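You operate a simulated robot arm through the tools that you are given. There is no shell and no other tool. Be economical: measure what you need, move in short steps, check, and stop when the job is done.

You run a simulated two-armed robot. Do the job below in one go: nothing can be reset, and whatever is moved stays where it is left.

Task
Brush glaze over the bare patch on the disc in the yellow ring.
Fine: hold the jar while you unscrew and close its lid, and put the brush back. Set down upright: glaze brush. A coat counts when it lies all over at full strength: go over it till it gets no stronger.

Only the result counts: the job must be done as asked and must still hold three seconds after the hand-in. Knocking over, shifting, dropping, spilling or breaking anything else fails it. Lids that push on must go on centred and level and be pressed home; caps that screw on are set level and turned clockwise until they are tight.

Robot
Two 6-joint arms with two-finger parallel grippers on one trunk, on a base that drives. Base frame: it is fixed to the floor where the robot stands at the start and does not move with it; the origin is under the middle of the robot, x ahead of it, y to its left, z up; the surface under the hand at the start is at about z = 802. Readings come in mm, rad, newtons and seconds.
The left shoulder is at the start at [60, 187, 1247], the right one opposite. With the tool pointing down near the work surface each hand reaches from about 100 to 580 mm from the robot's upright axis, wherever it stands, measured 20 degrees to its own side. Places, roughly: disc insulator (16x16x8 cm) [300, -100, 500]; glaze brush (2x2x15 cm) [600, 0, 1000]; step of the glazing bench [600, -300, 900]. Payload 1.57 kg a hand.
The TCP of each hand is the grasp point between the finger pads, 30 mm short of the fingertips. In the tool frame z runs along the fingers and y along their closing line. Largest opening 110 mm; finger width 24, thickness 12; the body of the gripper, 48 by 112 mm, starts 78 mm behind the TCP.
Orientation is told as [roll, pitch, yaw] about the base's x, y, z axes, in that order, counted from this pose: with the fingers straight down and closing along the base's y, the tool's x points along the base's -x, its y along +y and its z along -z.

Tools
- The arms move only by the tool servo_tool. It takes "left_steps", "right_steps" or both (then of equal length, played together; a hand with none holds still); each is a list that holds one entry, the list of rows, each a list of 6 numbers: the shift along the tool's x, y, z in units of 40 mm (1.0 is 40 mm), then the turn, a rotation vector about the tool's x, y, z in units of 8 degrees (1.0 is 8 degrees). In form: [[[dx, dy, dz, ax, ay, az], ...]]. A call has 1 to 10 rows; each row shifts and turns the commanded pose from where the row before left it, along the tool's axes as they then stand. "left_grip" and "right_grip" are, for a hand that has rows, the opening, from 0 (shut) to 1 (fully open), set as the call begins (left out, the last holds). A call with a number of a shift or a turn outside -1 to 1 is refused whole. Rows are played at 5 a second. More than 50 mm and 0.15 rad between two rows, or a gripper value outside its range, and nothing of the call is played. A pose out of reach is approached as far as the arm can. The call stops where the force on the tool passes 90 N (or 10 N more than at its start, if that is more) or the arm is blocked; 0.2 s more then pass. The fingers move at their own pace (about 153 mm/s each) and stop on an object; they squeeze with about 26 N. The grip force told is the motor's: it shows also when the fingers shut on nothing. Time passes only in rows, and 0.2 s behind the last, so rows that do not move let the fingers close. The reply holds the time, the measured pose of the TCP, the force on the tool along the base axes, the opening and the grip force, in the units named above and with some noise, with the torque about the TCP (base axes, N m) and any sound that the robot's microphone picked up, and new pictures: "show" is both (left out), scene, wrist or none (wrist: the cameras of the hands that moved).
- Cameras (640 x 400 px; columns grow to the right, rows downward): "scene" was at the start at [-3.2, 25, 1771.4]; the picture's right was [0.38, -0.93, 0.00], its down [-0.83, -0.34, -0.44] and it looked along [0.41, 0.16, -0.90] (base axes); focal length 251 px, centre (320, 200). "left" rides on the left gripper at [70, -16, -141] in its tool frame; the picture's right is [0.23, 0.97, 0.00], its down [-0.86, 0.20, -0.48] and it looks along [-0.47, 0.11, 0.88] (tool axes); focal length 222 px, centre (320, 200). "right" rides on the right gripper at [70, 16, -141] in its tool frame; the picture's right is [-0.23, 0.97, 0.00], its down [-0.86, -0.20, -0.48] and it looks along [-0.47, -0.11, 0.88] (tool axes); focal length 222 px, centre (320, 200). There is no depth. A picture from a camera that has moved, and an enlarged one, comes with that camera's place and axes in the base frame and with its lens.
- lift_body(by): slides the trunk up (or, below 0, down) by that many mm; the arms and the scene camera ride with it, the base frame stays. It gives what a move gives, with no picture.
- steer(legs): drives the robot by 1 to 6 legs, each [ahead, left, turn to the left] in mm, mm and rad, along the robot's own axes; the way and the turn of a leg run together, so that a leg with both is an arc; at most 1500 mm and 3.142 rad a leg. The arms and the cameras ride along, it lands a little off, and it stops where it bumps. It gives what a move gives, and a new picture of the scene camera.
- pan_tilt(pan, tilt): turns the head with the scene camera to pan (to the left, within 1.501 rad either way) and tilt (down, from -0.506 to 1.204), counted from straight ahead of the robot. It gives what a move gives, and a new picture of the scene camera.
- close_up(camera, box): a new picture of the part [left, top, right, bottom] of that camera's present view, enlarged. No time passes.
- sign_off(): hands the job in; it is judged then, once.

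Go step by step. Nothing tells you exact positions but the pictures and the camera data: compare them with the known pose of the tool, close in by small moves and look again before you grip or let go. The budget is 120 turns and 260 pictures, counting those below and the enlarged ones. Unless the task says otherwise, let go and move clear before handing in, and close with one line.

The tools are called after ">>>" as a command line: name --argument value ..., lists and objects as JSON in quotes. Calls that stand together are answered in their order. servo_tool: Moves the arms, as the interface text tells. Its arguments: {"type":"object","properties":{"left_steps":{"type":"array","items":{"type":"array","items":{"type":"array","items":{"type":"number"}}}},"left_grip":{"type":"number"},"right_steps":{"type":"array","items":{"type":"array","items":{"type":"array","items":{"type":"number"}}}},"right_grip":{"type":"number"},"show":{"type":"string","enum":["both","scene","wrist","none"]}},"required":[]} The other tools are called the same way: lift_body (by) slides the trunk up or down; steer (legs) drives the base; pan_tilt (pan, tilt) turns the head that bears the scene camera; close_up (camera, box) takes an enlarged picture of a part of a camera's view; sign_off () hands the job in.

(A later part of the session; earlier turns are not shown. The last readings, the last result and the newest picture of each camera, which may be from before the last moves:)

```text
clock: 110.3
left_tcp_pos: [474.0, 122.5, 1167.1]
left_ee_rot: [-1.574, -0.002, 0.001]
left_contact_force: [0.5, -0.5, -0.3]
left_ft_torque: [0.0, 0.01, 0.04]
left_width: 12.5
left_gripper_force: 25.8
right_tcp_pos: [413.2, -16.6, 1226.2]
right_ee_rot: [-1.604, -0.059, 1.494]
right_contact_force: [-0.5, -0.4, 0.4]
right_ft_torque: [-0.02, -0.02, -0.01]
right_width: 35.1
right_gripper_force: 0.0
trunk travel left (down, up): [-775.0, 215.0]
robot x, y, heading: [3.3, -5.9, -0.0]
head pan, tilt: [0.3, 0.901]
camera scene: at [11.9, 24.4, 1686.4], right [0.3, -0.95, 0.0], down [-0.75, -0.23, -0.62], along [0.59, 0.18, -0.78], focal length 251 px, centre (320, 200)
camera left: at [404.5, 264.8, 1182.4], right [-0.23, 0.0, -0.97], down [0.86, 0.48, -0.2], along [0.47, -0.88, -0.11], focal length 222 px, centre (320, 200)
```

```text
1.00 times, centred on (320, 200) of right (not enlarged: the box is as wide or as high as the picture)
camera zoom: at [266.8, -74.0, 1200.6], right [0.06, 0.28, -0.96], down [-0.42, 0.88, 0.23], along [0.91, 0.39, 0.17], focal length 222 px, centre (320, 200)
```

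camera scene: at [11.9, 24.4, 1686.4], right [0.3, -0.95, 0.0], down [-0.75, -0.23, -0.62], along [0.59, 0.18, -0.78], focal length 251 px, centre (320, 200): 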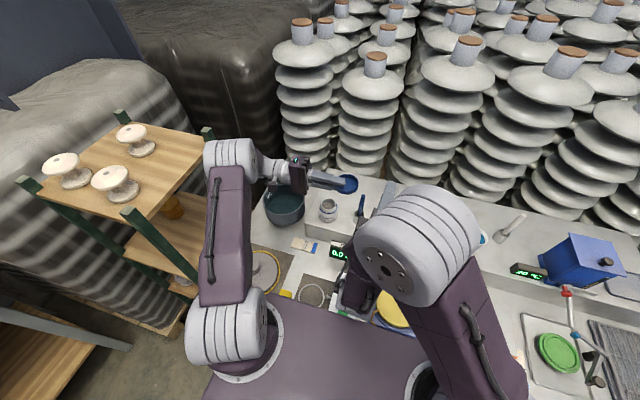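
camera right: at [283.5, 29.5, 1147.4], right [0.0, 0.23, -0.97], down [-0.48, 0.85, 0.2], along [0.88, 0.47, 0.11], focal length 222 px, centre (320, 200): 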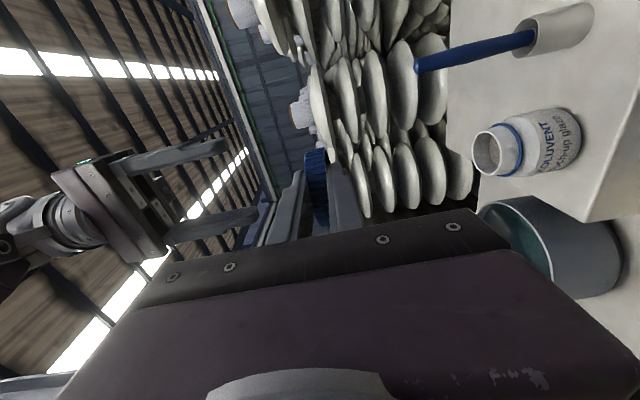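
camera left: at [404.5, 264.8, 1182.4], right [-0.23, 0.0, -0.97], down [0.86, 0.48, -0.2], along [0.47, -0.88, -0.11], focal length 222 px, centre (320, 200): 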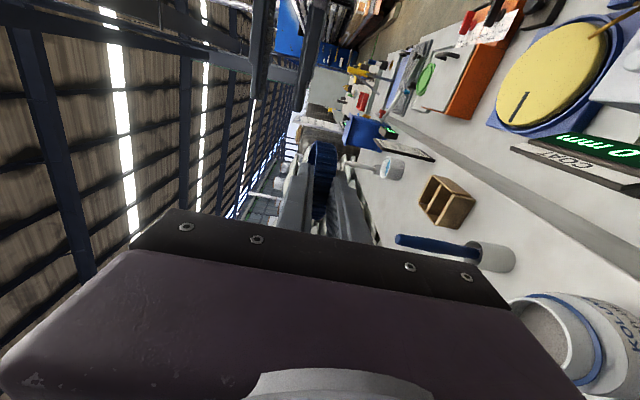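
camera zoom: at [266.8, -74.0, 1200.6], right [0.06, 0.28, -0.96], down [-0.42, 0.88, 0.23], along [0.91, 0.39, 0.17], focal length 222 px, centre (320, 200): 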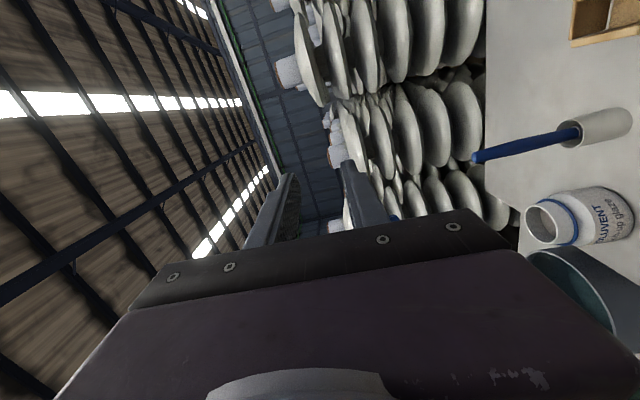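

The lid lies flat at about [480, 83, 1167]. I'll line the right hand up in front of it.

>>> servo_tool --right_steps '[[[0, 0, -0.45, -0.43, -0.56, 0], [-0.58, 0.37, 0, 0, 0, 0], [-0.58, 0.37, 0, 0, 0, 0], [-0.58, 0.37, 0, 0, 0, 0], [-0.58, 0.37, 0, 0, 0, 0]]]' --show "wrist"

>>> close_up --camera "right" --box '[220, 80, 420, 260]'

>>> close_up --camera "scene" --box '[270, 130, 430, 250]'

```text
clock: 111.5
left_tcp_pos: [473.4, 124.1, 1165.9]
left_ee_rot: [-1.574, -0.003, 0.0]
left_contact_force: [-0.1, 0.5, -0.1]
left_ft_torque: [-0.03, 0.02, 0.01]
left_width: 12.7
left_gripper_force: 26.4
right_tcp_pos: [408.3, 105.4, 1169.5]
right_ee_rot: [-1.552, -0.066, 1.571]
right_contact_force: [-0.4, 0.4, -0.5]
right_ft_torque: [0.02, -0.02, -0.02]
right_width: 35.1
right_gripper_force: 0.0
right hand out of reach, approached as far as the arm can: row 1
trunk travel left (down, up): [-775.0, 215.0]
robot x, y, heading: [-3.5, 0.9, 0.002]
head pan, tilt: [0.3, 0.901]
camera right: at [265.5, 37.9, 1151.2], right [-0.02, 0.29, -0.96], down [-0.47, 0.84, 0.26], along [0.88, 0.46, 0.12], focal length 222 px, centre (320, 200)
```

right: 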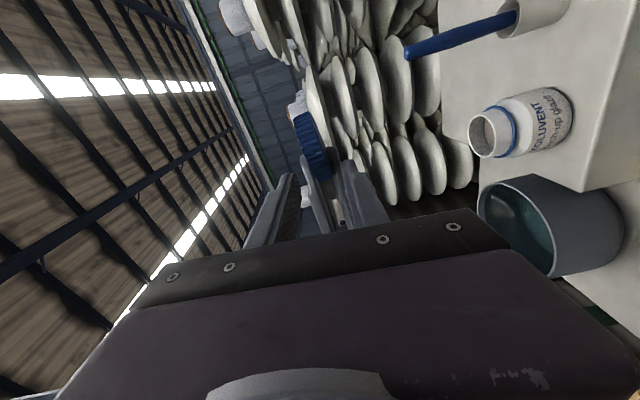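

```text
2.22 times, centred on (320, 170) of right
camera zoom: at [265.5, 37.9, 1151.2], right [-0.02, 0.29, -0.96], down [-0.47, 0.84, 0.26], along [0.88, 0.46, 0.12], focal length 494 px, centre (320, 267)
```

zoom: 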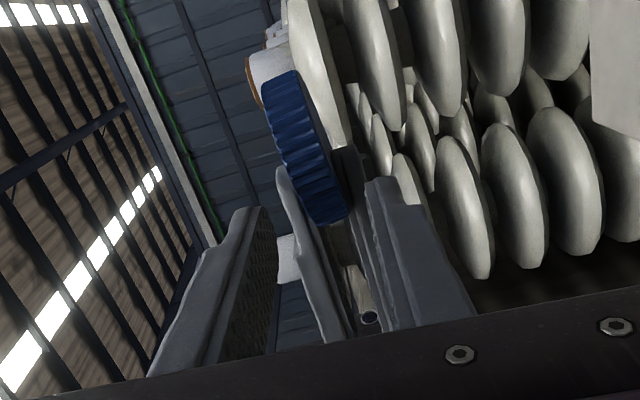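

```text
3.33 times, centred on (350, 190) of scene
camera zoom: at [12.2, 25.8, 1686.3], right [0.3, -0.95, 0.0], down [-0.75, -0.23, -0.62], along [0.59, 0.18, -0.78], focal length 836 px, centre (220, 233)
```

zoom: 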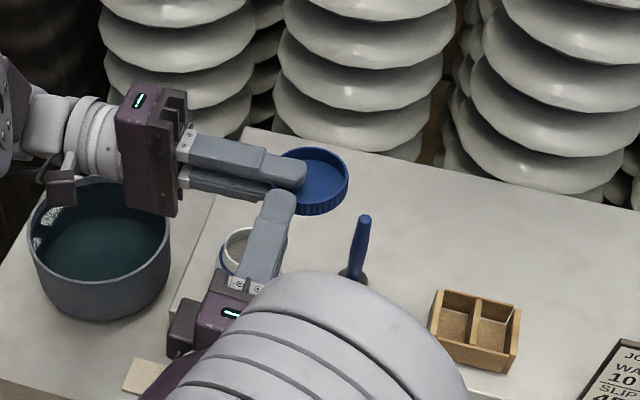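

The head camera shows the lid's inside facing up, so it flipped in the fall. The right hand will take it edge-on now and later roll 180° to turn it top-up. I'll align at y≈76 and advance.

>>> servo_tool --right_steps '[[[0.36, 0.04, 0, 0, 0, -0.23], [0.36, 0.04, 0, 0, 0, -0.23], [0, 0, 0.4, 0, 0, 0], [0, 0, 0.4, 0, 0, 0]]]' --show "none"

>>> close_up --camera "right" --box '[220, 80, 420, 260]'

>>> close_up --camera "scene" --box '[290, 140, 400, 220]'

```text
clock: 112.5
left_tcp_pos: [474.0, 122.1, 1166.3]
left_ee_rot: [-1.572, -0.001, 0.0]
left_contact_force: [0.1, 0.5, -1.1]
left_ft_torque: [0.02, 0.03, 0.02]
left_width: 12.6
left_gripper_force: 25.7
right_tcp_pos: [439.1, 75.0, 1161.4]
right_ee_rot: [-1.547, 0.009, 1.577]
right_contact_force: [0.6, -1.1, -0.5]
right_ft_torque: [-0.02, -0.01, -0.05]
right_width: 35.4
right_gripper_force: 0.5
trunk travel left (down, up): [-775.0, 215.0]
robot x, y, heading: [0.5, -0.1, 0.003]
head pan, tilt: [0.3, 0.901]
```

```text
2.22 times, centred on (320, 170) of right
camera zoom: at [296.4, 5.7, 1148.7], right [-0.02, 0.22, -0.98], down [-0.48, 0.85, 0.2], along [0.88, 0.47, 0.08], focal length 494 px, centre (320, 267)
```

zoom: 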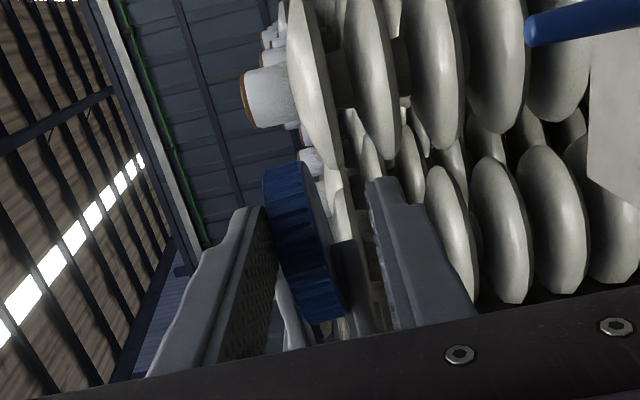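

```text
5.00 times, centred on (345, 180) of scene
camera zoom: at [12.8, 24.4, 1686.3], right [0.3, -0.95, 0.0], down [-0.75, -0.23, -0.62], along [0.59, 0.18, -0.78], focal length 1255 px, centre (195, 300)
```

zoom: 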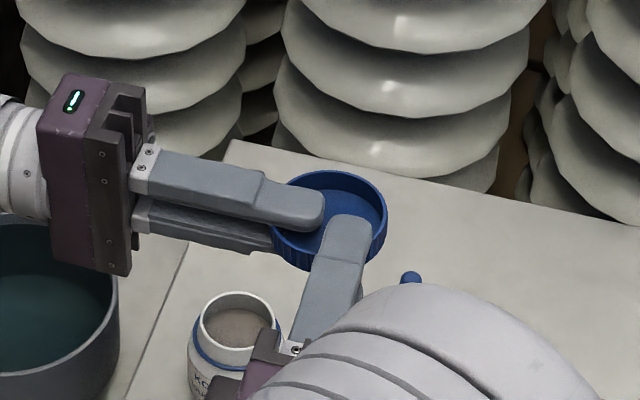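

The right fingers are over and under the lid. I'll raise 4 mm to centre and close the right hand.

>>> servo_tool --right_steps '[[[0, -0.1, 0, 0, 0, 0], [0, 0, 0, 0, 0, 0]]]' --show "none"

>>> servo_tool --right_steps '[[[0, 0, 0, 0, 0, 0], [0, 0, 0, 0, 0, 0], [0, 0, 0, 0, 0, 0]]]' --right_grip 0 --show "none"

>>> close_up --camera "scene" --box '[290, 140, 400, 220]'

```text
clock: 113.1
left_tcp_pos: [474.9, 124.0, 1167.1]
left_ee_rot: [-1.573, -0.002, -0.002]
left_contact_force: [0.5, 0.4, 0.0]
left_ft_torque: [0.01, 0.0, 0.01]
left_width: 12.7
left_gripper_force: 25.9
right_tcp_pos: [438.0, 75.0, 1167.3]
right_ee_rot: [-1.549, 0.006, 1.576]
right_contact_force: [0.5, -0.7, -0.7]
right_ft_torque: [0.0, 0.01, 0.0]
right_width: 35.5
right_gripper_force: 0.0
trunk travel left (down, up): [-775.0, 215.0]
robot x, y, heading: [-3.7, -0.3, 0.004]
head pan, tilt: [0.3, 0.901]
```

```text
clock: 113.9
left_tcp_pos: [472.6, 122.7, 1165.6]
left_ee_rot: [-1.57, -0.001, 0.0]
left_contact_force: [-1.6, 5.6, -10.1]
left_ft_torque: [0.6, -0.11, -0.05]
left_width: 13.8
left_gripper_force: 25.9
right_tcp_pos: [438.0, 76.0, 1166.6]
right_ee_rot: [-1.551, 0.006, 1.574]
right_contact_force: [2.7, -6.2, 10.1]
right_ft_torque: [-0.11, -0.24, -0.25]
right_width: 13.9
right_gripper_force: 26.1
trunk travel left (down, up): [-775.0, 215.0]
robot x, y, heading: [-0.9, -0.9, -0.002]
head pan, tilt: [0.3, 0.901]
```

```text
5.00 times, centred on (345, 180) of scene
camera zoom: at [11.8, 24.4, 1686.3], right [0.3, -0.95, 0.0], down [-0.75, -0.23, -0.62], along [0.59, 0.18, -0.78], focal length 1255 px, centre (195, 300)
```

zoom: 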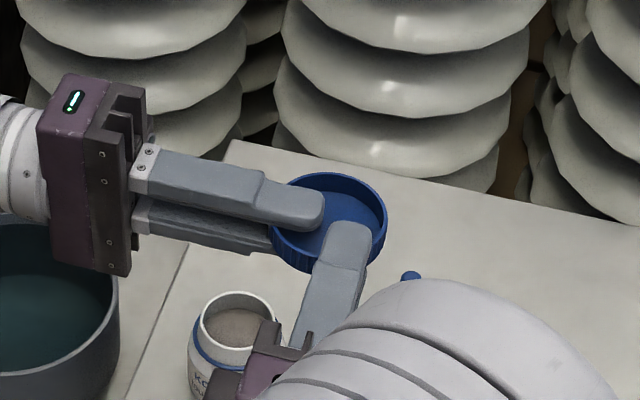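

The right hand holds the lid at 14 mm. I'll open the left and withdraw it to the left.

>>> servo_tool --left_steps '[[[0, 0, 0, 0, 0, 0], [0, 0, 0, 0, 0, 0], [0, 0, -0.4, 0, 0, 0], [0, 0, -0.8, 0, 0, 0], [0, 0, -0.8, 0, 0, 0]]]' --left_grip 0.36 --show "scene"

>>> close_up --camera "right" --box '[220, 80, 420, 260]'

```text
clock: 115.1
left_tcp_pos: [473.4, 202.9, 1166.6]
left_ee_rot: [-1.572, -0.002, -0.002]
left_contact_force: [-0.4, 0.1, 0.0]
left_ft_torque: [0.02, 0.01, 0.01]
left_width: 39.4
left_gripper_force: 0.1
right_tcp_pos: [438.3, 77.3, 1167.4]
right_ee_rot: [-1.551, 0.007, 1.575]
right_contact_force: [0.2, -0.5, 0.0]
right_ft_torque: [-0.01, 0.01, 0.0]
right_width: 13.8
right_gripper_force: 26.3
trunk travel left (down, up): [-775.0, 215.0]
robot x, y, heading: [-0.7, -3.4, 0.004]
head pan, tilt: [0.3, 0.901]
camera scene: at [11.8, 25.8, 1686.3], right [0.3, -0.95, 0.0], down [-0.75, -0.23, -0.62], along [0.59, 0.18, -0.78], focal length 251 px, centre (320, 200)
```

scene: 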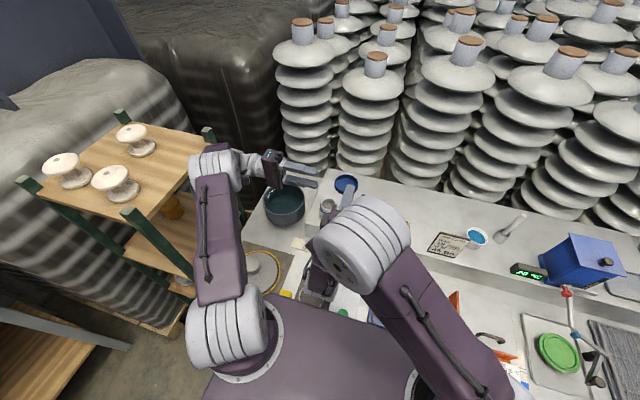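

```text
2.22 times, centred on (320, 170) of right
camera zoom: at [295.9, 6.8, 1153.7], right [-0.02, 0.22, -0.97], down [-0.48, 0.85, 0.2], along [0.88, 0.47, 0.09], focal length 494 px, centre (320, 267)
```

zoom: 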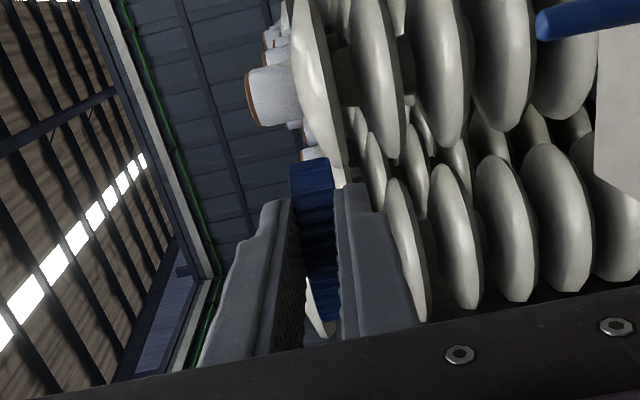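

The right hand holds the lid securely and level. I'll roll it 180° to bring the lid top-up, in stages.

>>> servo_tool --right_steps '[[[0, 0, 0, 0, 0, 1], [0, 0, 0, 0, 0, 1], [0, 0, 0, 0, 0, 1], [0, 0, 0, 0, 0, 1], [0, 0, 0, 0, 0, 1], [0, 0, 0, 0, 0, 1], [0, 0, 0, 0, 0, 1], [0, 0, 0, 0, 0, 1], [0, 0, 0, 0, 0, 1], [0, 0, 0, 0, 0, 1]]]' --show "none"

>>> servo_tool --right_steps '[[[0, 0, 0, 0, 0, 1], [0, 0, 0, 0, 0, 1], [0, 0, 0, 0, 0, 1], [0, 0, 0, 0, 0, 1], [0, 0, 0, 0, 0, 1], [0, 0, 0, 0, 0, 1], [0, 0, 0, 0, 0, 1], [0, 0, 0, 0, 0, 1], [0, 0, 0, 0, 0, 1], [0, 0, 0, 0, 0, 1]]]' --show "scene"

```text
clock: 117.3
left_tcp_pos: [473.8, 203.5, 1167.0]
left_ee_rot: [-1.573, -0.002, -0.001]
left_contact_force: [-0.6, -0.1, 0.2]
left_ft_torque: [0.01, 0.0, -0.01]
left_width: 39.8
left_gripper_force: 0.0
right_tcp_pos: [437.5, 73.7, 1164.7]
right_ee_rot: [-1.455, -1.391, 1.463]
right_contact_force: [0.0, 0.2, 0.1]
right_ft_torque: [-0.03, 0.0, 0.02]
right_width: 13.7
right_gripper_force: 25.6
trunk travel left (down, up): [-775.0, 215.0]
robot x, y, heading: [-1.1, -2.0, 0.005]
head pan, tilt: [0.3, 0.901]
```

```text
clock: 119.7
left_tcp_pos: [475.6, 208.5, 1166.8]
left_ee_rot: [-1.571, -0.001, 0.014]
left_contact_force: [0.4, 0.5, -0.2]
left_ft_torque: [-0.03, 0.01, 0.0]
left_width: 39.5
left_gripper_force: 0.1
right_tcp_pos: [557.1, 233.1, 1335.0]
right_ee_rot: [1.543, -0.358, -1.677]
right_contact_force: [0.4, -0.2, 0.2]
right_ft_torque: [-0.01, 0.01, 0.03]
right_width: 13.3
right_gripper_force: 26.2
right hand out of reach, approached as far as the arm can: row 2, 3, 4, 5, 6, 7, 8, 9, 10
trunk travel left (down, up): [-775.0, 215.0]
robot x, y, heading: [-1.3, -0.0, 0.003]
head pan, tilt: [0.3, 0.901]
stopped in row 10 (right hand): the arm was blocked; the commanded pose is now the measured one
camera scene: at [14.5, 22.9, 1686.3], right [0.3, -0.96, 0.0], down [-0.75, -0.23, -0.62], along [0.59, 0.18, -0.78], focal length 251 px, centre (320, 200)
```

scene: 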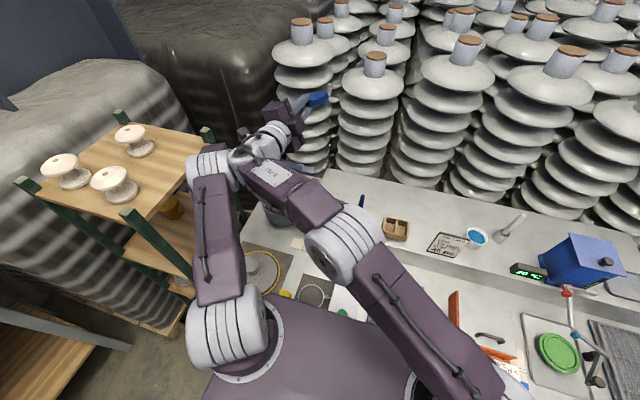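

The flip drove the right arm to an odd pose, but the lid is still held and is now top-up with about 20° of tilt, which the left hand can match. I'll carefully bring the right hand back, in small moves.

>>> servo_tool --right_steps '[[[-0.3, 0.3, -0.4, 0, 0, 0], [-0.4, -0.1, -0.6, 0, 0, 0], [-0.4, -0.1, -0.6, 0, 0, 0]]]' --show "scene"

```text
clock: 120.5
left_tcp_pos: [472.9, 210.9, 1167.7]
left_ee_rot: [-1.571, -0.005, 0.015]
left_contact_force: [1.0, -1.2, -0.9]
left_ft_torque: [-0.01, 0.01, -0.04]
left_width: 39.6
left_gripper_force: 0.1
right_tcp_pos: [500.1, 232.8, 1380.3]
right_ee_rot: [1.54, -0.36, -1.676]
right_contact_force: [0.1, -0.4, 0.4]
right_ft_torque: [0.0, 0.01, -0.01]
right_width: 13.5
right_gripper_force: 26.2
right hand out of reach, approached as far as the arm can: row 1, 2, 3
trunk travel left (down, up): [-775.0, 215.0]
robot x, y, heading: [0.4, 1.6, 0.001]
head pan, tilt: [0.3, 0.901]
camera scene: at [10.5, 24.6, 1686.3], right [0.3, -0.95, 0.0], down [-0.75, -0.23, -0.62], along [0.59, 0.18, -0.78], focal length 251 px, centre (320, 200)
```

scene: 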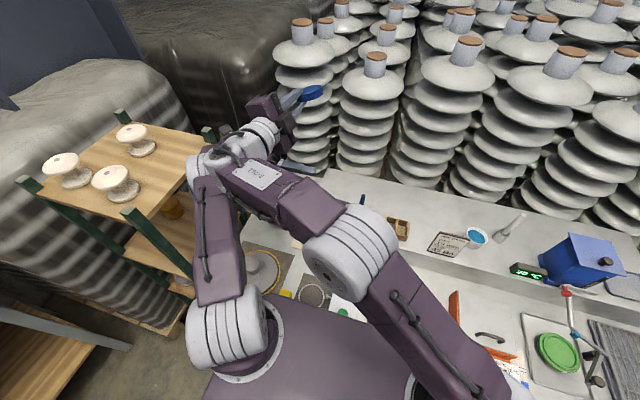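

The right hand is at its joint limits there. Better: bring the right back to the "lid vertical" roll, where the top faces left, and let the left hand (already pointing right) take the rim from that side. I'll lower the left a bit and roll the right back.

>>> servo_tool --left_steps '[[[0, 0.8, 0, 0, 0, 0], [0, 0.7, 0, 0, 0, 0]]]' --show "none"

>>> servo_tool --right_steps '[[[0, 0, 0, 0, 0, -1], [0, 0, 0, 0, 0, -1], [0, 0, 0, 0, 0, -1], [0, 0, 0, 0, 0, -1], [0, 0, 0, 0, 0, -1]]]' --show "scene"

```text
clock: 121.1
left_tcp_pos: [474.7, 209.6, 1106.3]
left_ee_rot: [-1.569, -0.003, 0.015]
left_contact_force: [0.1, 1.0, 0.8]
left_ft_torque: [-0.02, -0.03, -0.03]
left_width: 40.0
left_gripper_force: 0.0
right_tcp_pos: [501.1, 232.5, 1379.2]
right_ee_rot: [1.543, -0.361, -1.679]
right_contact_force: [-0.1, 0.6, 0.3]
right_ft_torque: [0.03, -0.02, -0.01]
right_width: 13.4
right_gripper_force: 26.3
trunk travel left (down, up): [-775.0, 215.0]
robot x, y, heading: [-0.0, 0.5, -0.002]
head pan, tilt: [0.3, 0.901]
```

```text
clock: 122.3
left_tcp_pos: [474.1, 208.1, 1106.3]
left_ee_rot: [-1.572, -0.004, 0.016]
left_contact_force: [-0.4, -0.2, -0.4]
left_ft_torque: [-0.02, 0.02, -0.01]
left_width: 39.7
left_gripper_force: 0.1
right_tcp_pos: [502.2, 233.5, 1378.4]
right_ee_rot: [1.52, -1.06, -1.639]
right_contact_force: [0.2, -0.9, -0.2]
right_ft_torque: [0.01, 0.02, 0.01]
right_width: 13.3
right_gripper_force: 25.7
trunk travel left (down, up): [-775.0, 215.0]
robot x, y, heading: [-0.2, -0.8, 0.003]
head pan, tilt: [0.3, 0.901]
camera scene: at [11.7, 24.5, 1686.3], right [0.3, -0.95, 0.0], down [-0.75, -0.23, -0.62], along [0.59, 0.18, -0.78], focal length 251 px, centre (320, 200)
```

scene: 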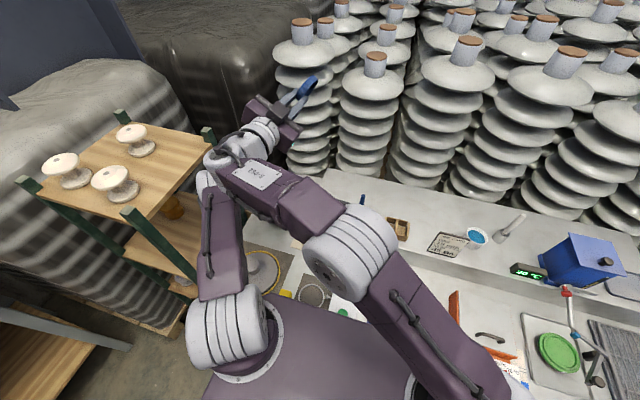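

Rolling back works without limits. I'll finish to the vertical-lid roll, then move the right hand to the right in short steps.

>>> servo_tool --right_steps '[[[0, 0, 0, 0, 0, -1], [0, 0, 0, 0, 0, -1], [0, 0, 0, 0, 0, -1], [0, 0, 0, 0, 0, -0.75]]]' --show "none"

>>> servo_tool --right_steps '[[[0, -0.7, 0, 0, 0, 0], [0, -0.7, 0, 0, 0, 0], [0, -0.7, 0, 0, 0, 0]]]' --show "scene"

```text
clock: 123.3
left_tcp_pos: [473.6, 207.6, 1105.3]
left_ee_rot: [-1.57, -0.003, 0.017]
left_contact_force: [-0.1, 0.5, 0.2]
left_ft_torque: [0.01, 0.0, 0.01]
left_width: 39.4
left_gripper_force: 0.0
right_tcp_pos: [501.6, 233.3, 1378.7]
right_ee_rot: [-0.431, -1.542, 0.314]
right_contact_force: [0.7, 0.0, -0.3]
right_ft_torque: [0.0, -0.01, 0.0]
right_width: 13.3
right_gripper_force: 25.7
trunk travel left (down, up): [-775.0, 215.0]
robot x, y, heading: [-3.3, 0.3, 0.002]
head pan, tilt: [0.3, 0.901]
```

```text
clock: 124.1
left_tcp_pos: [473.8, 206.3, 1107.3]
left_ee_rot: [-1.57, -0.003, 0.016]
left_contact_force: [-0.4, -0.5, 0.5]
left_ft_torque: [-0.02, 0.01, -0.01]
left_width: 39.8
left_gripper_force: 0.0
right_tcp_pos: [490.5, 146.7, 1380.1]
right_ee_rot: [-0.337, -1.545, 0.223]
right_contact_force: [0.7, 0.2, -0.5]
right_ft_torque: [-0.01, -0.01, 0.01]
right_width: 13.4
right_gripper_force: 26.2
trunk travel left (down, up): [-775.0, 215.0]
robot x, y, heading: [-1.1, 3.3, 0.001]
head pan, tilt: [0.3, 0.901]
camera scene: at [11.6, 23.4, 1686.3], right [0.3, -0.95, 0.0], down [-0.75, -0.23, -0.62], along [0.59, 0.18, -0.78], focal length 251 px, centre (320, 200)
```

scene: 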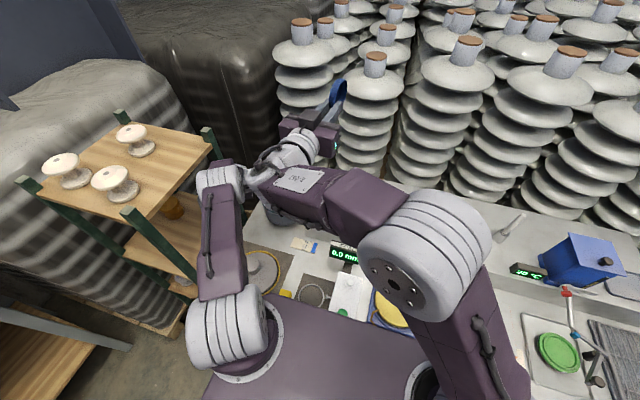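

The right arm moves freely again with the lid vertical. I'll square its yaw and bring it down to the handover height.

>>> servo_tool --right_steps '[[[0.8, -0.35, -0.13, -0.27, 0, 0], [0.8, -0.35, -0.13, -0.27, 0, 0], [0.8, -0.35, -0.13, -0.27, 0, 0]]]' --show "scene"

>>> close_up --camera "right" --box '[220, 80, 420, 260]'

>>> close_up --camera "scene" --box '[280, 90, 420, 190]'

```text
clock: 124.9
left_tcp_pos: [473.3, 208.4, 1106.6]
left_ee_rot: [-1.571, -0.004, 0.015]
left_contact_force: [0.3, -0.4, -0.7]
left_ft_torque: [0.01, 0.01, -0.01]
left_width: 39.5
left_gripper_force: 0.1
right_tcp_pos: [469.2, 108.4, 1282.9]
right_ee_rot: [-0.218, -1.543, 0.216]
right_contact_force: [0.5, -0.4, 0.2]
right_ft_torque: [-0.02, 0.01, 0.03]
right_width: 13.1
right_gripper_force: 26.3
trunk travel left (down, up): [-775.0, 215.0]
robot x, y, heading: [0.6, 1.4, 0.004]
head pan, tilt: [0.3, 0.901]
camera scene: at [12.0, 24.5, 1686.4], right [0.3, -0.95, 0.0], down [-0.75, -0.23, -0.62], along [0.59, 0.18, -0.78], focal length 251 px, centre (320, 200)
```

scene: 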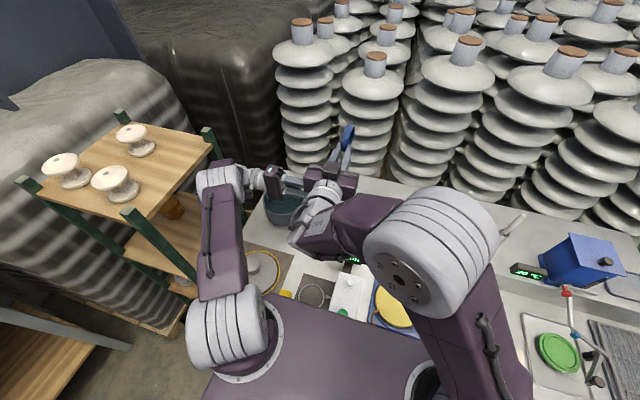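

```text
2.22 times, centred on (320, 170) of right
camera zoom: at [325.6, 124.8, 1216.4], right [0.01, 0.98, 0.22], down [-0.46, -0.19, 0.87], along [0.89, -0.11, 0.44], focal length 494 px, centre (320, 267)
```

zoom: 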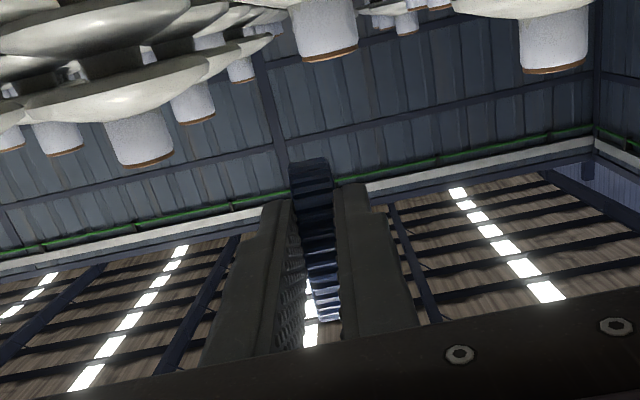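

```text
4.00 times, centred on (350, 140) of scene
camera zoom: at [12.0, 24.5, 1686.4], right [0.3, -0.95, 0.0], down [-0.75, -0.23, -0.62], along [0.59, 0.18, -0.78], focal length 1004 px, centre (200, 440)
```

zoom: 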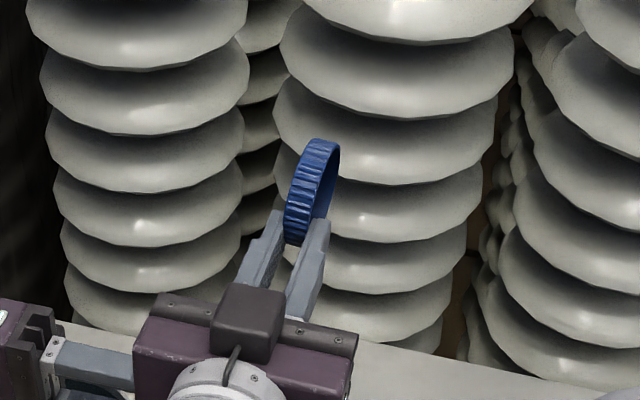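

The lid is vertical at [510, 104, 1295], top facing left, as wanted. I'll raise the left hand in line with it, fingers open.

>>> servo_tool --left_steps '[[[-0.18, -0.94, 0, 0, 0, 0], [-0.18, -0.94, 0, 0, 0, 0], [-0.18, -0.94, 0, 0, 0, 0], [-0.18, -0.94, 0.2, 0, 0, 0], [-0.18, -0.94, 0.2, 0, 0, 0]]]' --left_grip 0.85 --show "both"

```text
clock: 126.1
left_tcp_pos: [508.1, 188.9, 1295.1]
left_ee_rot: [-1.569, -0.003, 0.02]
left_contact_force: [0.0, -0.1, 0.5]
left_ft_torque: [0.02, 0.0, 0.02]
left_width: 93.8
left_gripper_force: 0.0
left hand out of reach, approached as far as the arm can: row 5
right_tcp_pos: [469.5, 106.3, 1282.2]
right_ee_rot: [-0.222, -1.544, 0.221]
right_contact_force: [0.6, 1.1, 1.0]
right_ft_torque: [-0.01, 0.01, 0.05]
right_width: 13.1
right_gripper_force: 26.2
trunk travel left (down, up): [-775.0, 215.0]
robot x, y, heading: [-0.4, -0.3, -0.002]
head pan, tilt: [0.3, 0.901]
camera scene: at [11.4, 23.3, 1686.3], right [0.3, -0.95, 0.0], down [-0.75, -0.23, -0.62], along [0.59, 0.18, -0.78], focal length 251 px, centre (320, 200)
camera left: at [436.5, 328.7, 1310.6], right [-0.22, 0.0, -0.97], down [0.85, 0.5, -0.2], along [0.48, -0.87, -0.11], focal length 222 px, centre (320, 200)
```

scene: 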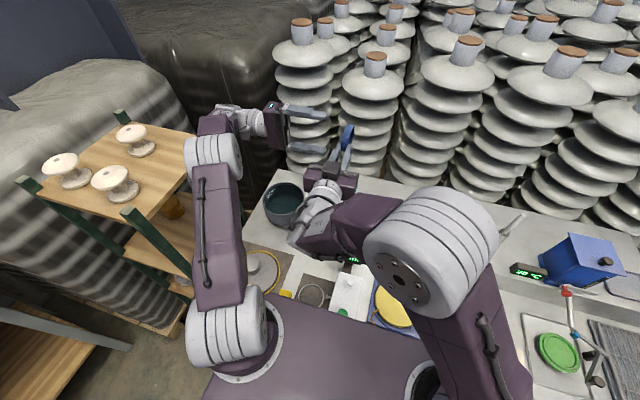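
left: 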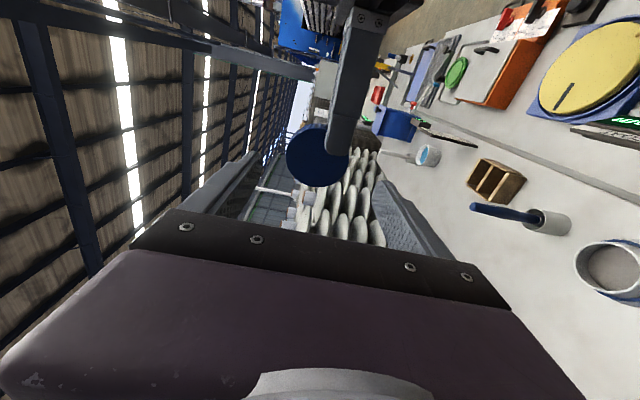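

It is aligned: I see the lid's flat top between the left fingers. I'll advance 60 mm and close on the rim.

>>> servo_tool --left_steps '[[[0.03, 0, 0.5, 0, 0, 0], [0, 0, 0.5, 0, 0, 0], [0, 0, 0.48, 0, 0, 0]]]' --show "wrist"

>>> servo_tool --left_steps '[[[0, 0, 0, 0, 0, 0], [0, 0, 0, 0, 0, 0], [0, 0, 0, 0, 0, 0]]]' --left_grip 0 --show "wrist"

```text
clock: 126.9
left_tcp_pos: [508.5, 128.4, 1292.8]
left_ee_rot: [-1.571, -0.003, 0.015]
left_contact_force: [-1.0, 0.3, 0.0]
left_ft_torque: [0.0, 0.01, -0.02]
left_width: 93.5
left_gripper_force: 0.1
right_tcp_pos: [469.2, 107.1, 1282.7]
right_ee_rot: [-0.236, -1.545, 0.236]
right_contact_force: [0.3, -0.1, -0.2]
right_ft_torque: [-0.03, 0.02, 0.02]
right_width: 13.4
right_gripper_force: 26.4
trunk travel left (down, up): [-775.0, 215.0]
robot x, y, heading: [0.9, 0.1, 0.0]
head pan, tilt: [0.3, 0.901]
camera left: at [437.9, 269.7, 1308.7], right [-0.22, 0.0, -0.97], down [0.85, 0.49, -0.2], along [0.48, -0.87, -0.11], focal length 222 px, centre (320, 200)
```

left: 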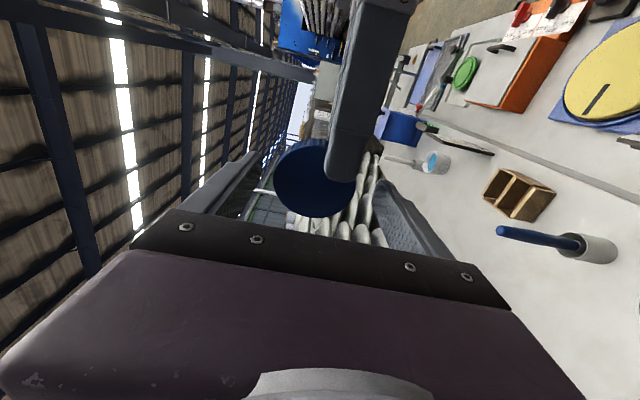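

```text
clock: 127.7
left_tcp_pos: [509.4, 129.2, 1293.5]
left_ee_rot: [-1.573, -0.006, 0.014]
left_contact_force: [3.1, -1.4, 22.9]
left_ft_torque: [-0.55, 0.21, 0.1]
left_width: 62.9
left_gripper_force: 26.1
right_tcp_pos: [469.9, 107.9, 1282.1]
right_ee_rot: [-0.279, -1.538, 0.277]
right_contact_force: [-3.4, 1.7, -22.2]
right_ft_torque: [0.04, 0.69, 0.03]
right_width: 13.7
right_gripper_force: 26.0
trunk travel left (down, up): [-775.0, 215.0]
robot x, y, heading: [1.4, 5.4, -0.001]
head pan, tilt: [0.3, 0.901]
camera left: at [437.9, 270.2, 1309.4], right [-0.22, -0.01, -0.98], down [0.85, 0.49, -0.2], along [0.48, -0.87, -0.1], focal length 222 px, centre (320, 200)
```

left: 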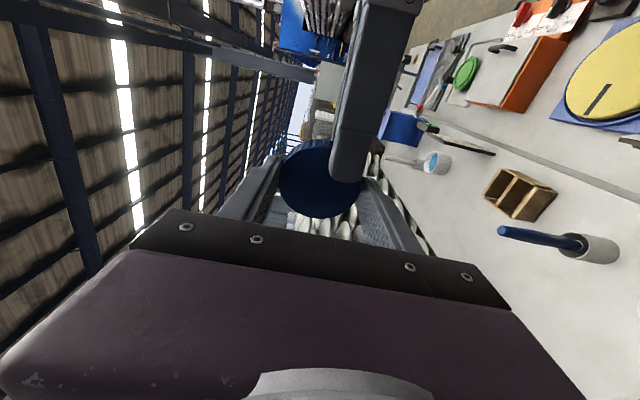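

The left has the rim at 63 mm. I'll open the right hand, then move the left 34 mm forward off the right fingers.

>>> servo_tool --right_steps '[[[0, 0, 0, 0, 0, 0], [0, 0, 0, 0, 0, 0], [0, 0, 0, 0, 0, 0]]]' --right_grip 0.36 --show "none"

>>> servo_tool --left_steps '[[[-0.3, 0, 0, 0, 0, 0], [-0.3, 0, 0, 0, 0, 0], [-0.3, 0, 0, 0, 0, 0]]]' --show "wrist"

```text
clock: 128.5
left_tcp_pos: [507.5, 128.4, 1291.7]
left_ee_rot: [-1.57, -0.003, 0.015]
left_contact_force: [-0.1, -0.6, 0.4]
left_ft_torque: [0.01, 0.01, 0.01]
left_width: 62.5
left_gripper_force: 26.9
right_tcp_pos: [469.8, 108.4, 1283.5]
right_ee_rot: [-0.241, -1.545, 0.238]
right_contact_force: [0.5, -0.2, 0.3]
right_ft_torque: [0.02, 0.01, -0.04]
right_width: 39.7
right_gripper_force: 0.0
trunk travel left (down, up): [-775.0, 215.0]
robot x, y, heading: [-2.5, 0.7, -0.002]
head pan, tilt: [0.3, 0.901]
```

```text
clock: 129.3
left_tcp_pos: [546.4, 129.5, 1292.8]
left_ee_rot: [-1.571, -0.003, 0.015]
left_contact_force: [0.4, 0.2, 0.6]
left_ft_torque: [-0.01, 0.0, 0.01]
left_width: 62.8
left_gripper_force: 25.6
right_tcp_pos: [470.1, 108.3, 1283.3]
right_ee_rot: [-0.248, -1.546, 0.245]
right_contact_force: [0.8, -0.6, -0.8]
right_ft_torque: [0.0, 0.01, -0.03]
right_width: 39.7
right_gripper_force: 0.1
trunk travel left (down, up): [-775.0, 215.0]
robot x, y, heading: [3.5, -1.1, 0.0]
head pan, tilt: [0.3, 0.901]
camera left: at [474.4, 270.1, 1308.9], right [-0.22, 0.0, -0.97], down [0.85, 0.49, -0.2], along [0.48, -0.87, -0.11], focal length 222 px, centre (320, 200)
```

left: 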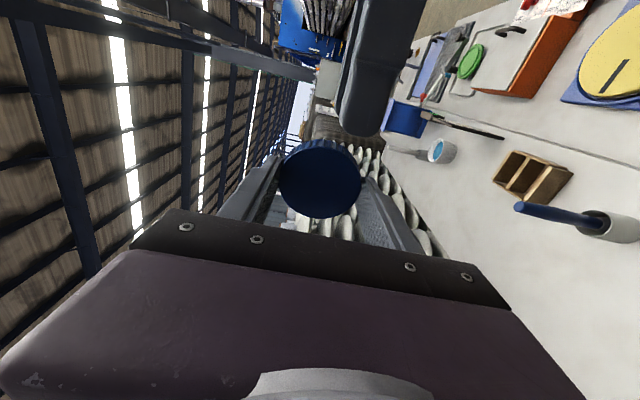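

The lid is properly held by its rim. Now I'll park the right hand (tool down, to its side) and bring the left lower, back and upright.

>>> servo_tool --right_steps '[[[0, -0.6, 0, 0, 1, 0], [0, -0.6, 0, 0, 1, 0], [0, -0.6, 0, 0, 1, 0], [0, -0.6, 0, 0, 1, 0], [0, -0.6, 0, 0, 1, 0], [0, -0.6, 0, 0, 1, 0], [0, -0.6, 0, 0, 1, 0], [0, -0.6, 0, 0, 1, 0], [0, -0.6, 0, 0, 1, 0], [0, -0.6, 0, 0, 1, 0]]]' --left_steps '[[[0, 0.7, 0, 0, 0, 0], [0, 0.7, 0, 0, 0, 0], [0, 0.7, 0, 0, 0, 0], [0, 0.7, 0, 0, 0, 0], [0.4, 0, 0, 0, 0, 0], [0.4, 0, 0, 0, 0, 0], [0.4, 0, 0, 0, 0, 0], [0.4, 0, 0, 0, 0, 0], [0, 0, 0, 0, 0, 0], [0, 0, 0, 0, 0, 0]]]' --show "scene"

```text
clock: 131.5
left_tcp_pos: [480.9, 127.5, 1183.4]
left_ee_rot: [-1.57, -0.001, 0.016]
left_contact_force: [0.9, -0.6, -0.6]
left_ft_torque: [0.0, -0.01, -0.04]
left_width: 62.6
left_gripper_force: 26.1
right_tcp_pos: [470.2, -134.6, 1282.7]
right_ee_rot: [-0.005, -0.145, 0.002]
right_contact_force: [0.2, 0.1, 0.6]
right_ft_torque: [0.01, 0.04, 0.03]
right_width: 39.6
right_gripper_force: 0.1
trunk travel left (down, up): [-775.0, 215.0]
robot x, y, heading: [-1.6, 3.4, 0.002]
head pan, tilt: [0.3, 0.901]
camera scene: at [14.2, 23.2, 1686.3], right [0.3, -0.95, 0.0], down [-0.75, -0.23, -0.62], along [0.59, 0.18, -0.78], focal length 251 px, centre (320, 200)
```

scene: 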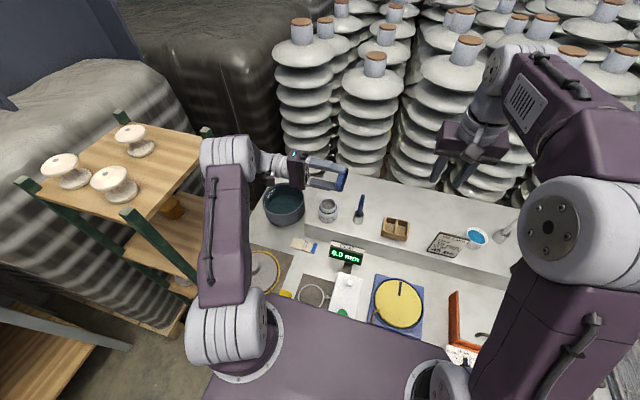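

The right hand is well parked. I'll turn the left hand upright and carry the lid over the free bench spot at about [385, 177].

>>> servo_tool --left_steps '[[[0, 0, 0, -1, 0, 0], [0, 0, 0, -1, 0, 0], [0, 0, 0, -1, 0, 0], [0, 0, 0, -1, 0, 0], [0, 0, 0, -1, 0, 0], [0, 0, 0, -1, 0, 0], [0, 0, 0, -1, 0, 0], [0, 0, 0, -1, 0, 0], [0, 0, 0, -1, 0, 0], [0, 0, 0, -1, 0, 0]]]' --show "none"

>>> servo_tool --left_steps '[[[0, 0, 0, -0.62, 0, 0.05], [0, 0, 0, -0.62, 0, 0.06], [0.8, 0.41, 0, 0, 0, 0], [0.8, 0.41, 0, 0, 0, 0], [0.8, 0.41, 0, 0, 0, 0], [0, 0, 1, 0, 0, 0], [0, 0, 1, 0, 0, 0], [0, 0, 1, 0, 0, 0], [0, 0, 1, 0, 0, 0], [0, 0, 1, 0, 0, 0]]]' --show "both"

```text
clock: 133.7
left_tcp_pos: [479.7, 128.7, 1182.3]
left_ee_rot: [-0.17, -0.005, 0.015]
left_contact_force: [0.0, 0.0, 0.4]
left_ft_torque: [-0.01, -0.01, 0.01]
left_width: 62.4
left_gripper_force: 25.4
right_tcp_pos: [469.8, -134.5, 1282.9]
right_ee_rot: [-0.004, -0.148, -0.001]
right_contact_force: [-0.2, -1.2, -0.7]
right_ft_torque: [0.04, -0.02, 0.02]
right_width: 39.5
right_gripper_force: 0.0
trunk travel left (down, up): [-775.0, 215.0]
robot x, y, heading: [3.2, -0.7, 0.0]
head pan, tilt: [0.3, 0.901]
```

```text
clock: 135.9
left_tcp_pos: [386.8, 180.3, 981.2]
left_ee_rot: [-0.001, -0.004, 0.002]
left_contact_force: [1.7, -0.6, 0.2]
left_ft_torque: [-0.01, 0.03, -0.03]
left_width: 62.3
left_gripper_force: 26.3
right_tcp_pos: [471.0, -134.3, 1282.7]
right_ee_rot: [-0.007, -0.146, 0.002]
right_contact_force: [-0.2, -0.2, -0.4]
right_ft_torque: [-0.04, 0.03, -0.01]
right_width: 39.5
right_gripper_force: 0.1
trunk travel left (down, up): [-775.0, 215.0]
robot x, y, heading: [0.4, 2.3, -0.002]
head pan, tilt: [0.3, 0.901]
camera scene: at [13.5, 24.7, 1686.4], right [0.3, -0.95, 0.0], down [-0.75, -0.23, -0.62], along [0.59, 0.18, -0.78], focal length 251 px, centre (320, 200)
camera left: at [317.0, 164.0, 1122.3], right [-0.23, 0.97, 0.0], down [0.85, 0.2, 0.48], along [0.47, 0.11, -0.88], focal length 222 px, centre (320, 200)
```

scene: 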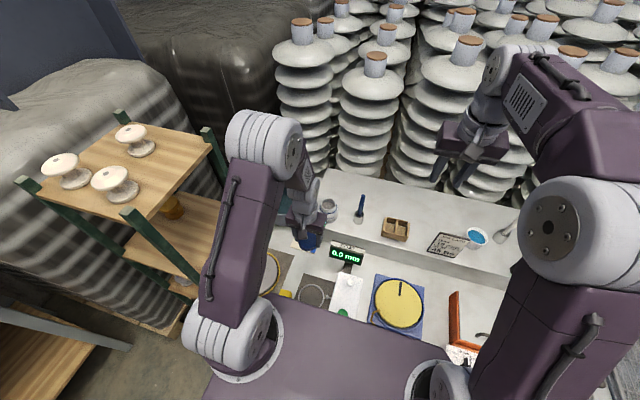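
left: 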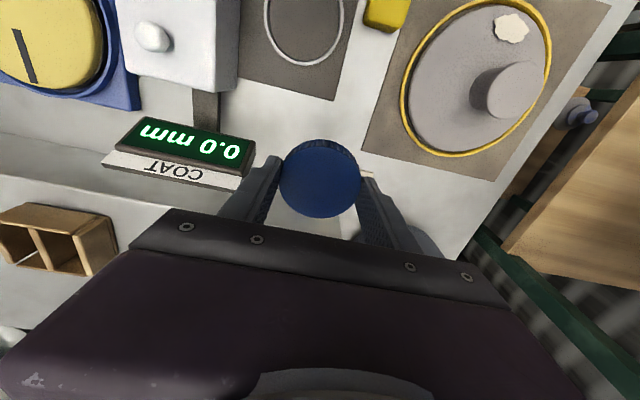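

The spot below is clear. I'll lower the lid onto the bench, release it and rise.

>>> servo_tool --left_steps '[[[0, 0, 0.9, 0, 0, 0], [0, 0, 0.9, 0, 0, 0], [0, 0, 0.9, 0, 0, 0], [0, 0, 0.6, 0, 0, 0], [0, 0, 0.3, 0, 0, 0], [0, 0, 0.05, 0, 0, 0]]]' --show "none"

>>> servo_tool --left_steps '[[[0, 0, 0, 0, 0, 0], [0, 0, 0, 0, 0, 0], [0, 0, -0.3, 0, 0, 0], [0, 0, -0.8, 0, 0, 0], [0, 0, -1, 0, 0, 0], [0, 0, -1, 0, 0, 0], [0, 0, -1, 0, 0, 0], [0, 0, -1, 0, 0, 0], [0, 0, -1, 0, 0, 0]]]' --left_grip 0.75 --show "both"

```text
clock: 137.3
left_tcp_pos: [386.0, 177.5, 835.7]
left_ee_rot: [-0.002, -0.005, -0.001]
left_contact_force: [0.7, 0.3, 0.1]
left_ft_torque: [0.01, -0.02, 0.0]
left_width: 62.2
left_gripper_force: 26.1
right_tcp_pos: [469.2, -134.0, 1282.9]
right_ee_rot: [-0.007, -0.149, -0.001]
right_contact_force: [-0.6, 0.2, 0.1]
right_ft_torque: [0.04, 0.01, -0.01]
right_width: 39.1
right_gripper_force: 0.0
trunk travel left (down, up): [-775.0, 215.0]
robot x, y, heading: [1.2, 2.2, 0.001]
head pan, tilt: [0.3, 0.901]
```

```text
clock: 139.3
left_tcp_pos: [385.6, 173.1, 1078.1]
left_ee_rot: [-0.001, -0.002, 0.0]
left_contact_force: [-0.1, -0.1, -0.6]
left_ft_torque: [0.0, -0.06, 0.03]
left_width: 82.4
left_gripper_force: 0.1
right_tcp_pos: [468.5, -134.1, 1283.4]
right_ee_rot: [-0.006, -0.149, 0.0]
right_contact_force: [0.0, -0.6, 0.1]
right_ft_torque: [0.02, 0.02, -0.01]
right_width: 39.4
right_gripper_force: 0.0
trunk travel left (down, up): [-775.0, 215.0]
robot x, y, heading: [1.5, -1.1, 0.001]
head pan, tilt: [0.3, 0.901]
camera scene: at [10.7, 24.0, 1686.3], right [0.3, -0.95, 0.0], down [-0.75, -0.23, -0.62], along [0.59, 0.18, -0.78], focal length 251 px, centre (320, 200)
camera left: at [315.6, 158.5, 1219.1], right [-0.23, 0.97, 0.0], down [0.85, 0.2, 0.48], along [0.47, 0.11, -0.88], focal length 222 px, centre (320, 200)
```

scene: 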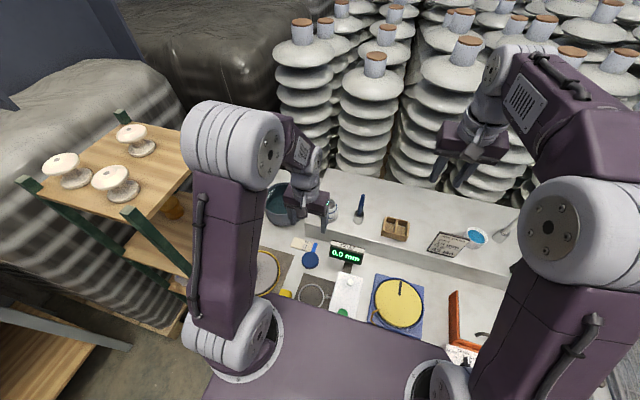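
left: 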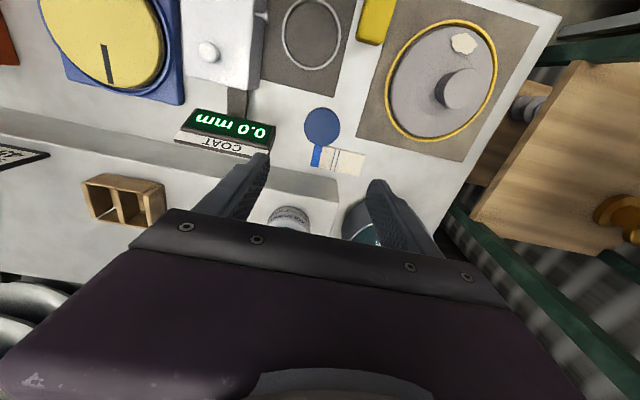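

The lid lies flat and top-up at [384, 178]. The bare patch works out at about [224, 354, 820]. Next comes the brush, so I'll move above it.

>>> servo_tool --left_steps '[[[-0.77, -0.64, -0.11, 0, 0, 0], [-0.77, -0.64, -0.11, 0, 0, 0], [-0.77, -0.64, -0.11, 0, 0, 0], [-0.77, -0.64, -0.11, 0, 0, 0], [-0.77, -0.64, -0.11, 0, 0, 0]]]' --left_grip 0.6 --show "wrist"

>>> close_up --camera "left" --box '[200, 60, 440, 240]'

```text
clock: 140.5
left_tcp_pos: [541.8, 48.7, 1103.2]
left_ee_rot: [0.0, -0.004, 0.001]
left_contact_force: [0.0, -0.3, 0.2]
left_ft_torque: [0.04, 0.0, 0.0]
left_width: 65.9
left_gripper_force: 0.0
right_tcp_pos: [471.1, -134.0, 1282.0]
right_ee_rot: [-0.005, -0.146, -0.001]
right_contact_force: [-0.2, -0.8, -0.1]
right_ft_torque: [-0.02, 0.03, 0.01]
right_width: 39.9
right_gripper_force: 0.2
trunk travel left (down, up): [-775.0, 215.0]
robot x, y, heading: [0.8, -1.1, 0.003]
head pan, tilt: [0.3, 0.901]
camera left: at [471.7, 33.4, 1243.3], right [-0.23, 0.97, 0.0], down [0.85, 0.2, 0.48], along [0.47, 0.11, -0.88], focal length 222 px, centre (320, 200)
```

left: 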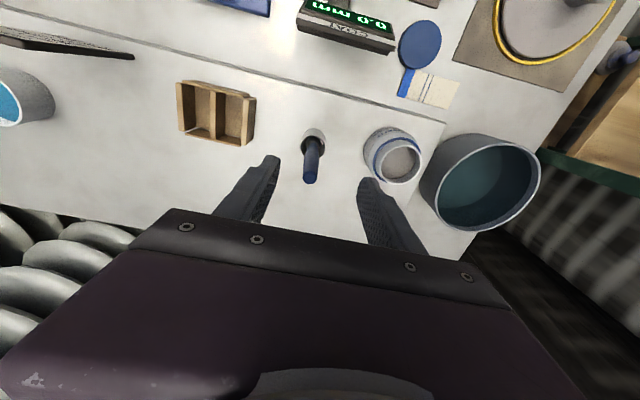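

```text
2.22 times, centred on (320, 150) of left
camera zoom: at [471.7, 33.4, 1243.3], right [-0.23, 0.97, 0.0], down [0.85, 0.2, 0.48], along [0.47, 0.11, -0.88], focal length 494 px, centre (320, 311)
```

zoom: 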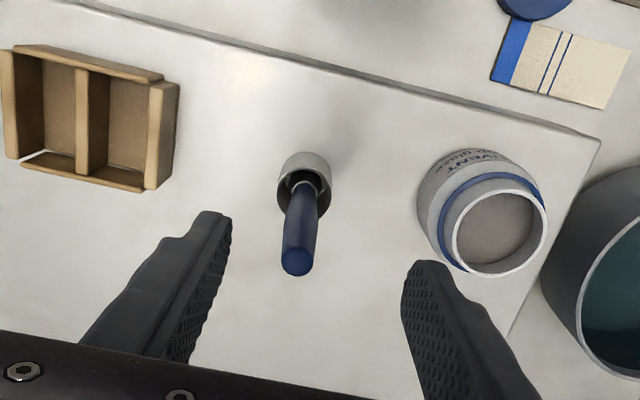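

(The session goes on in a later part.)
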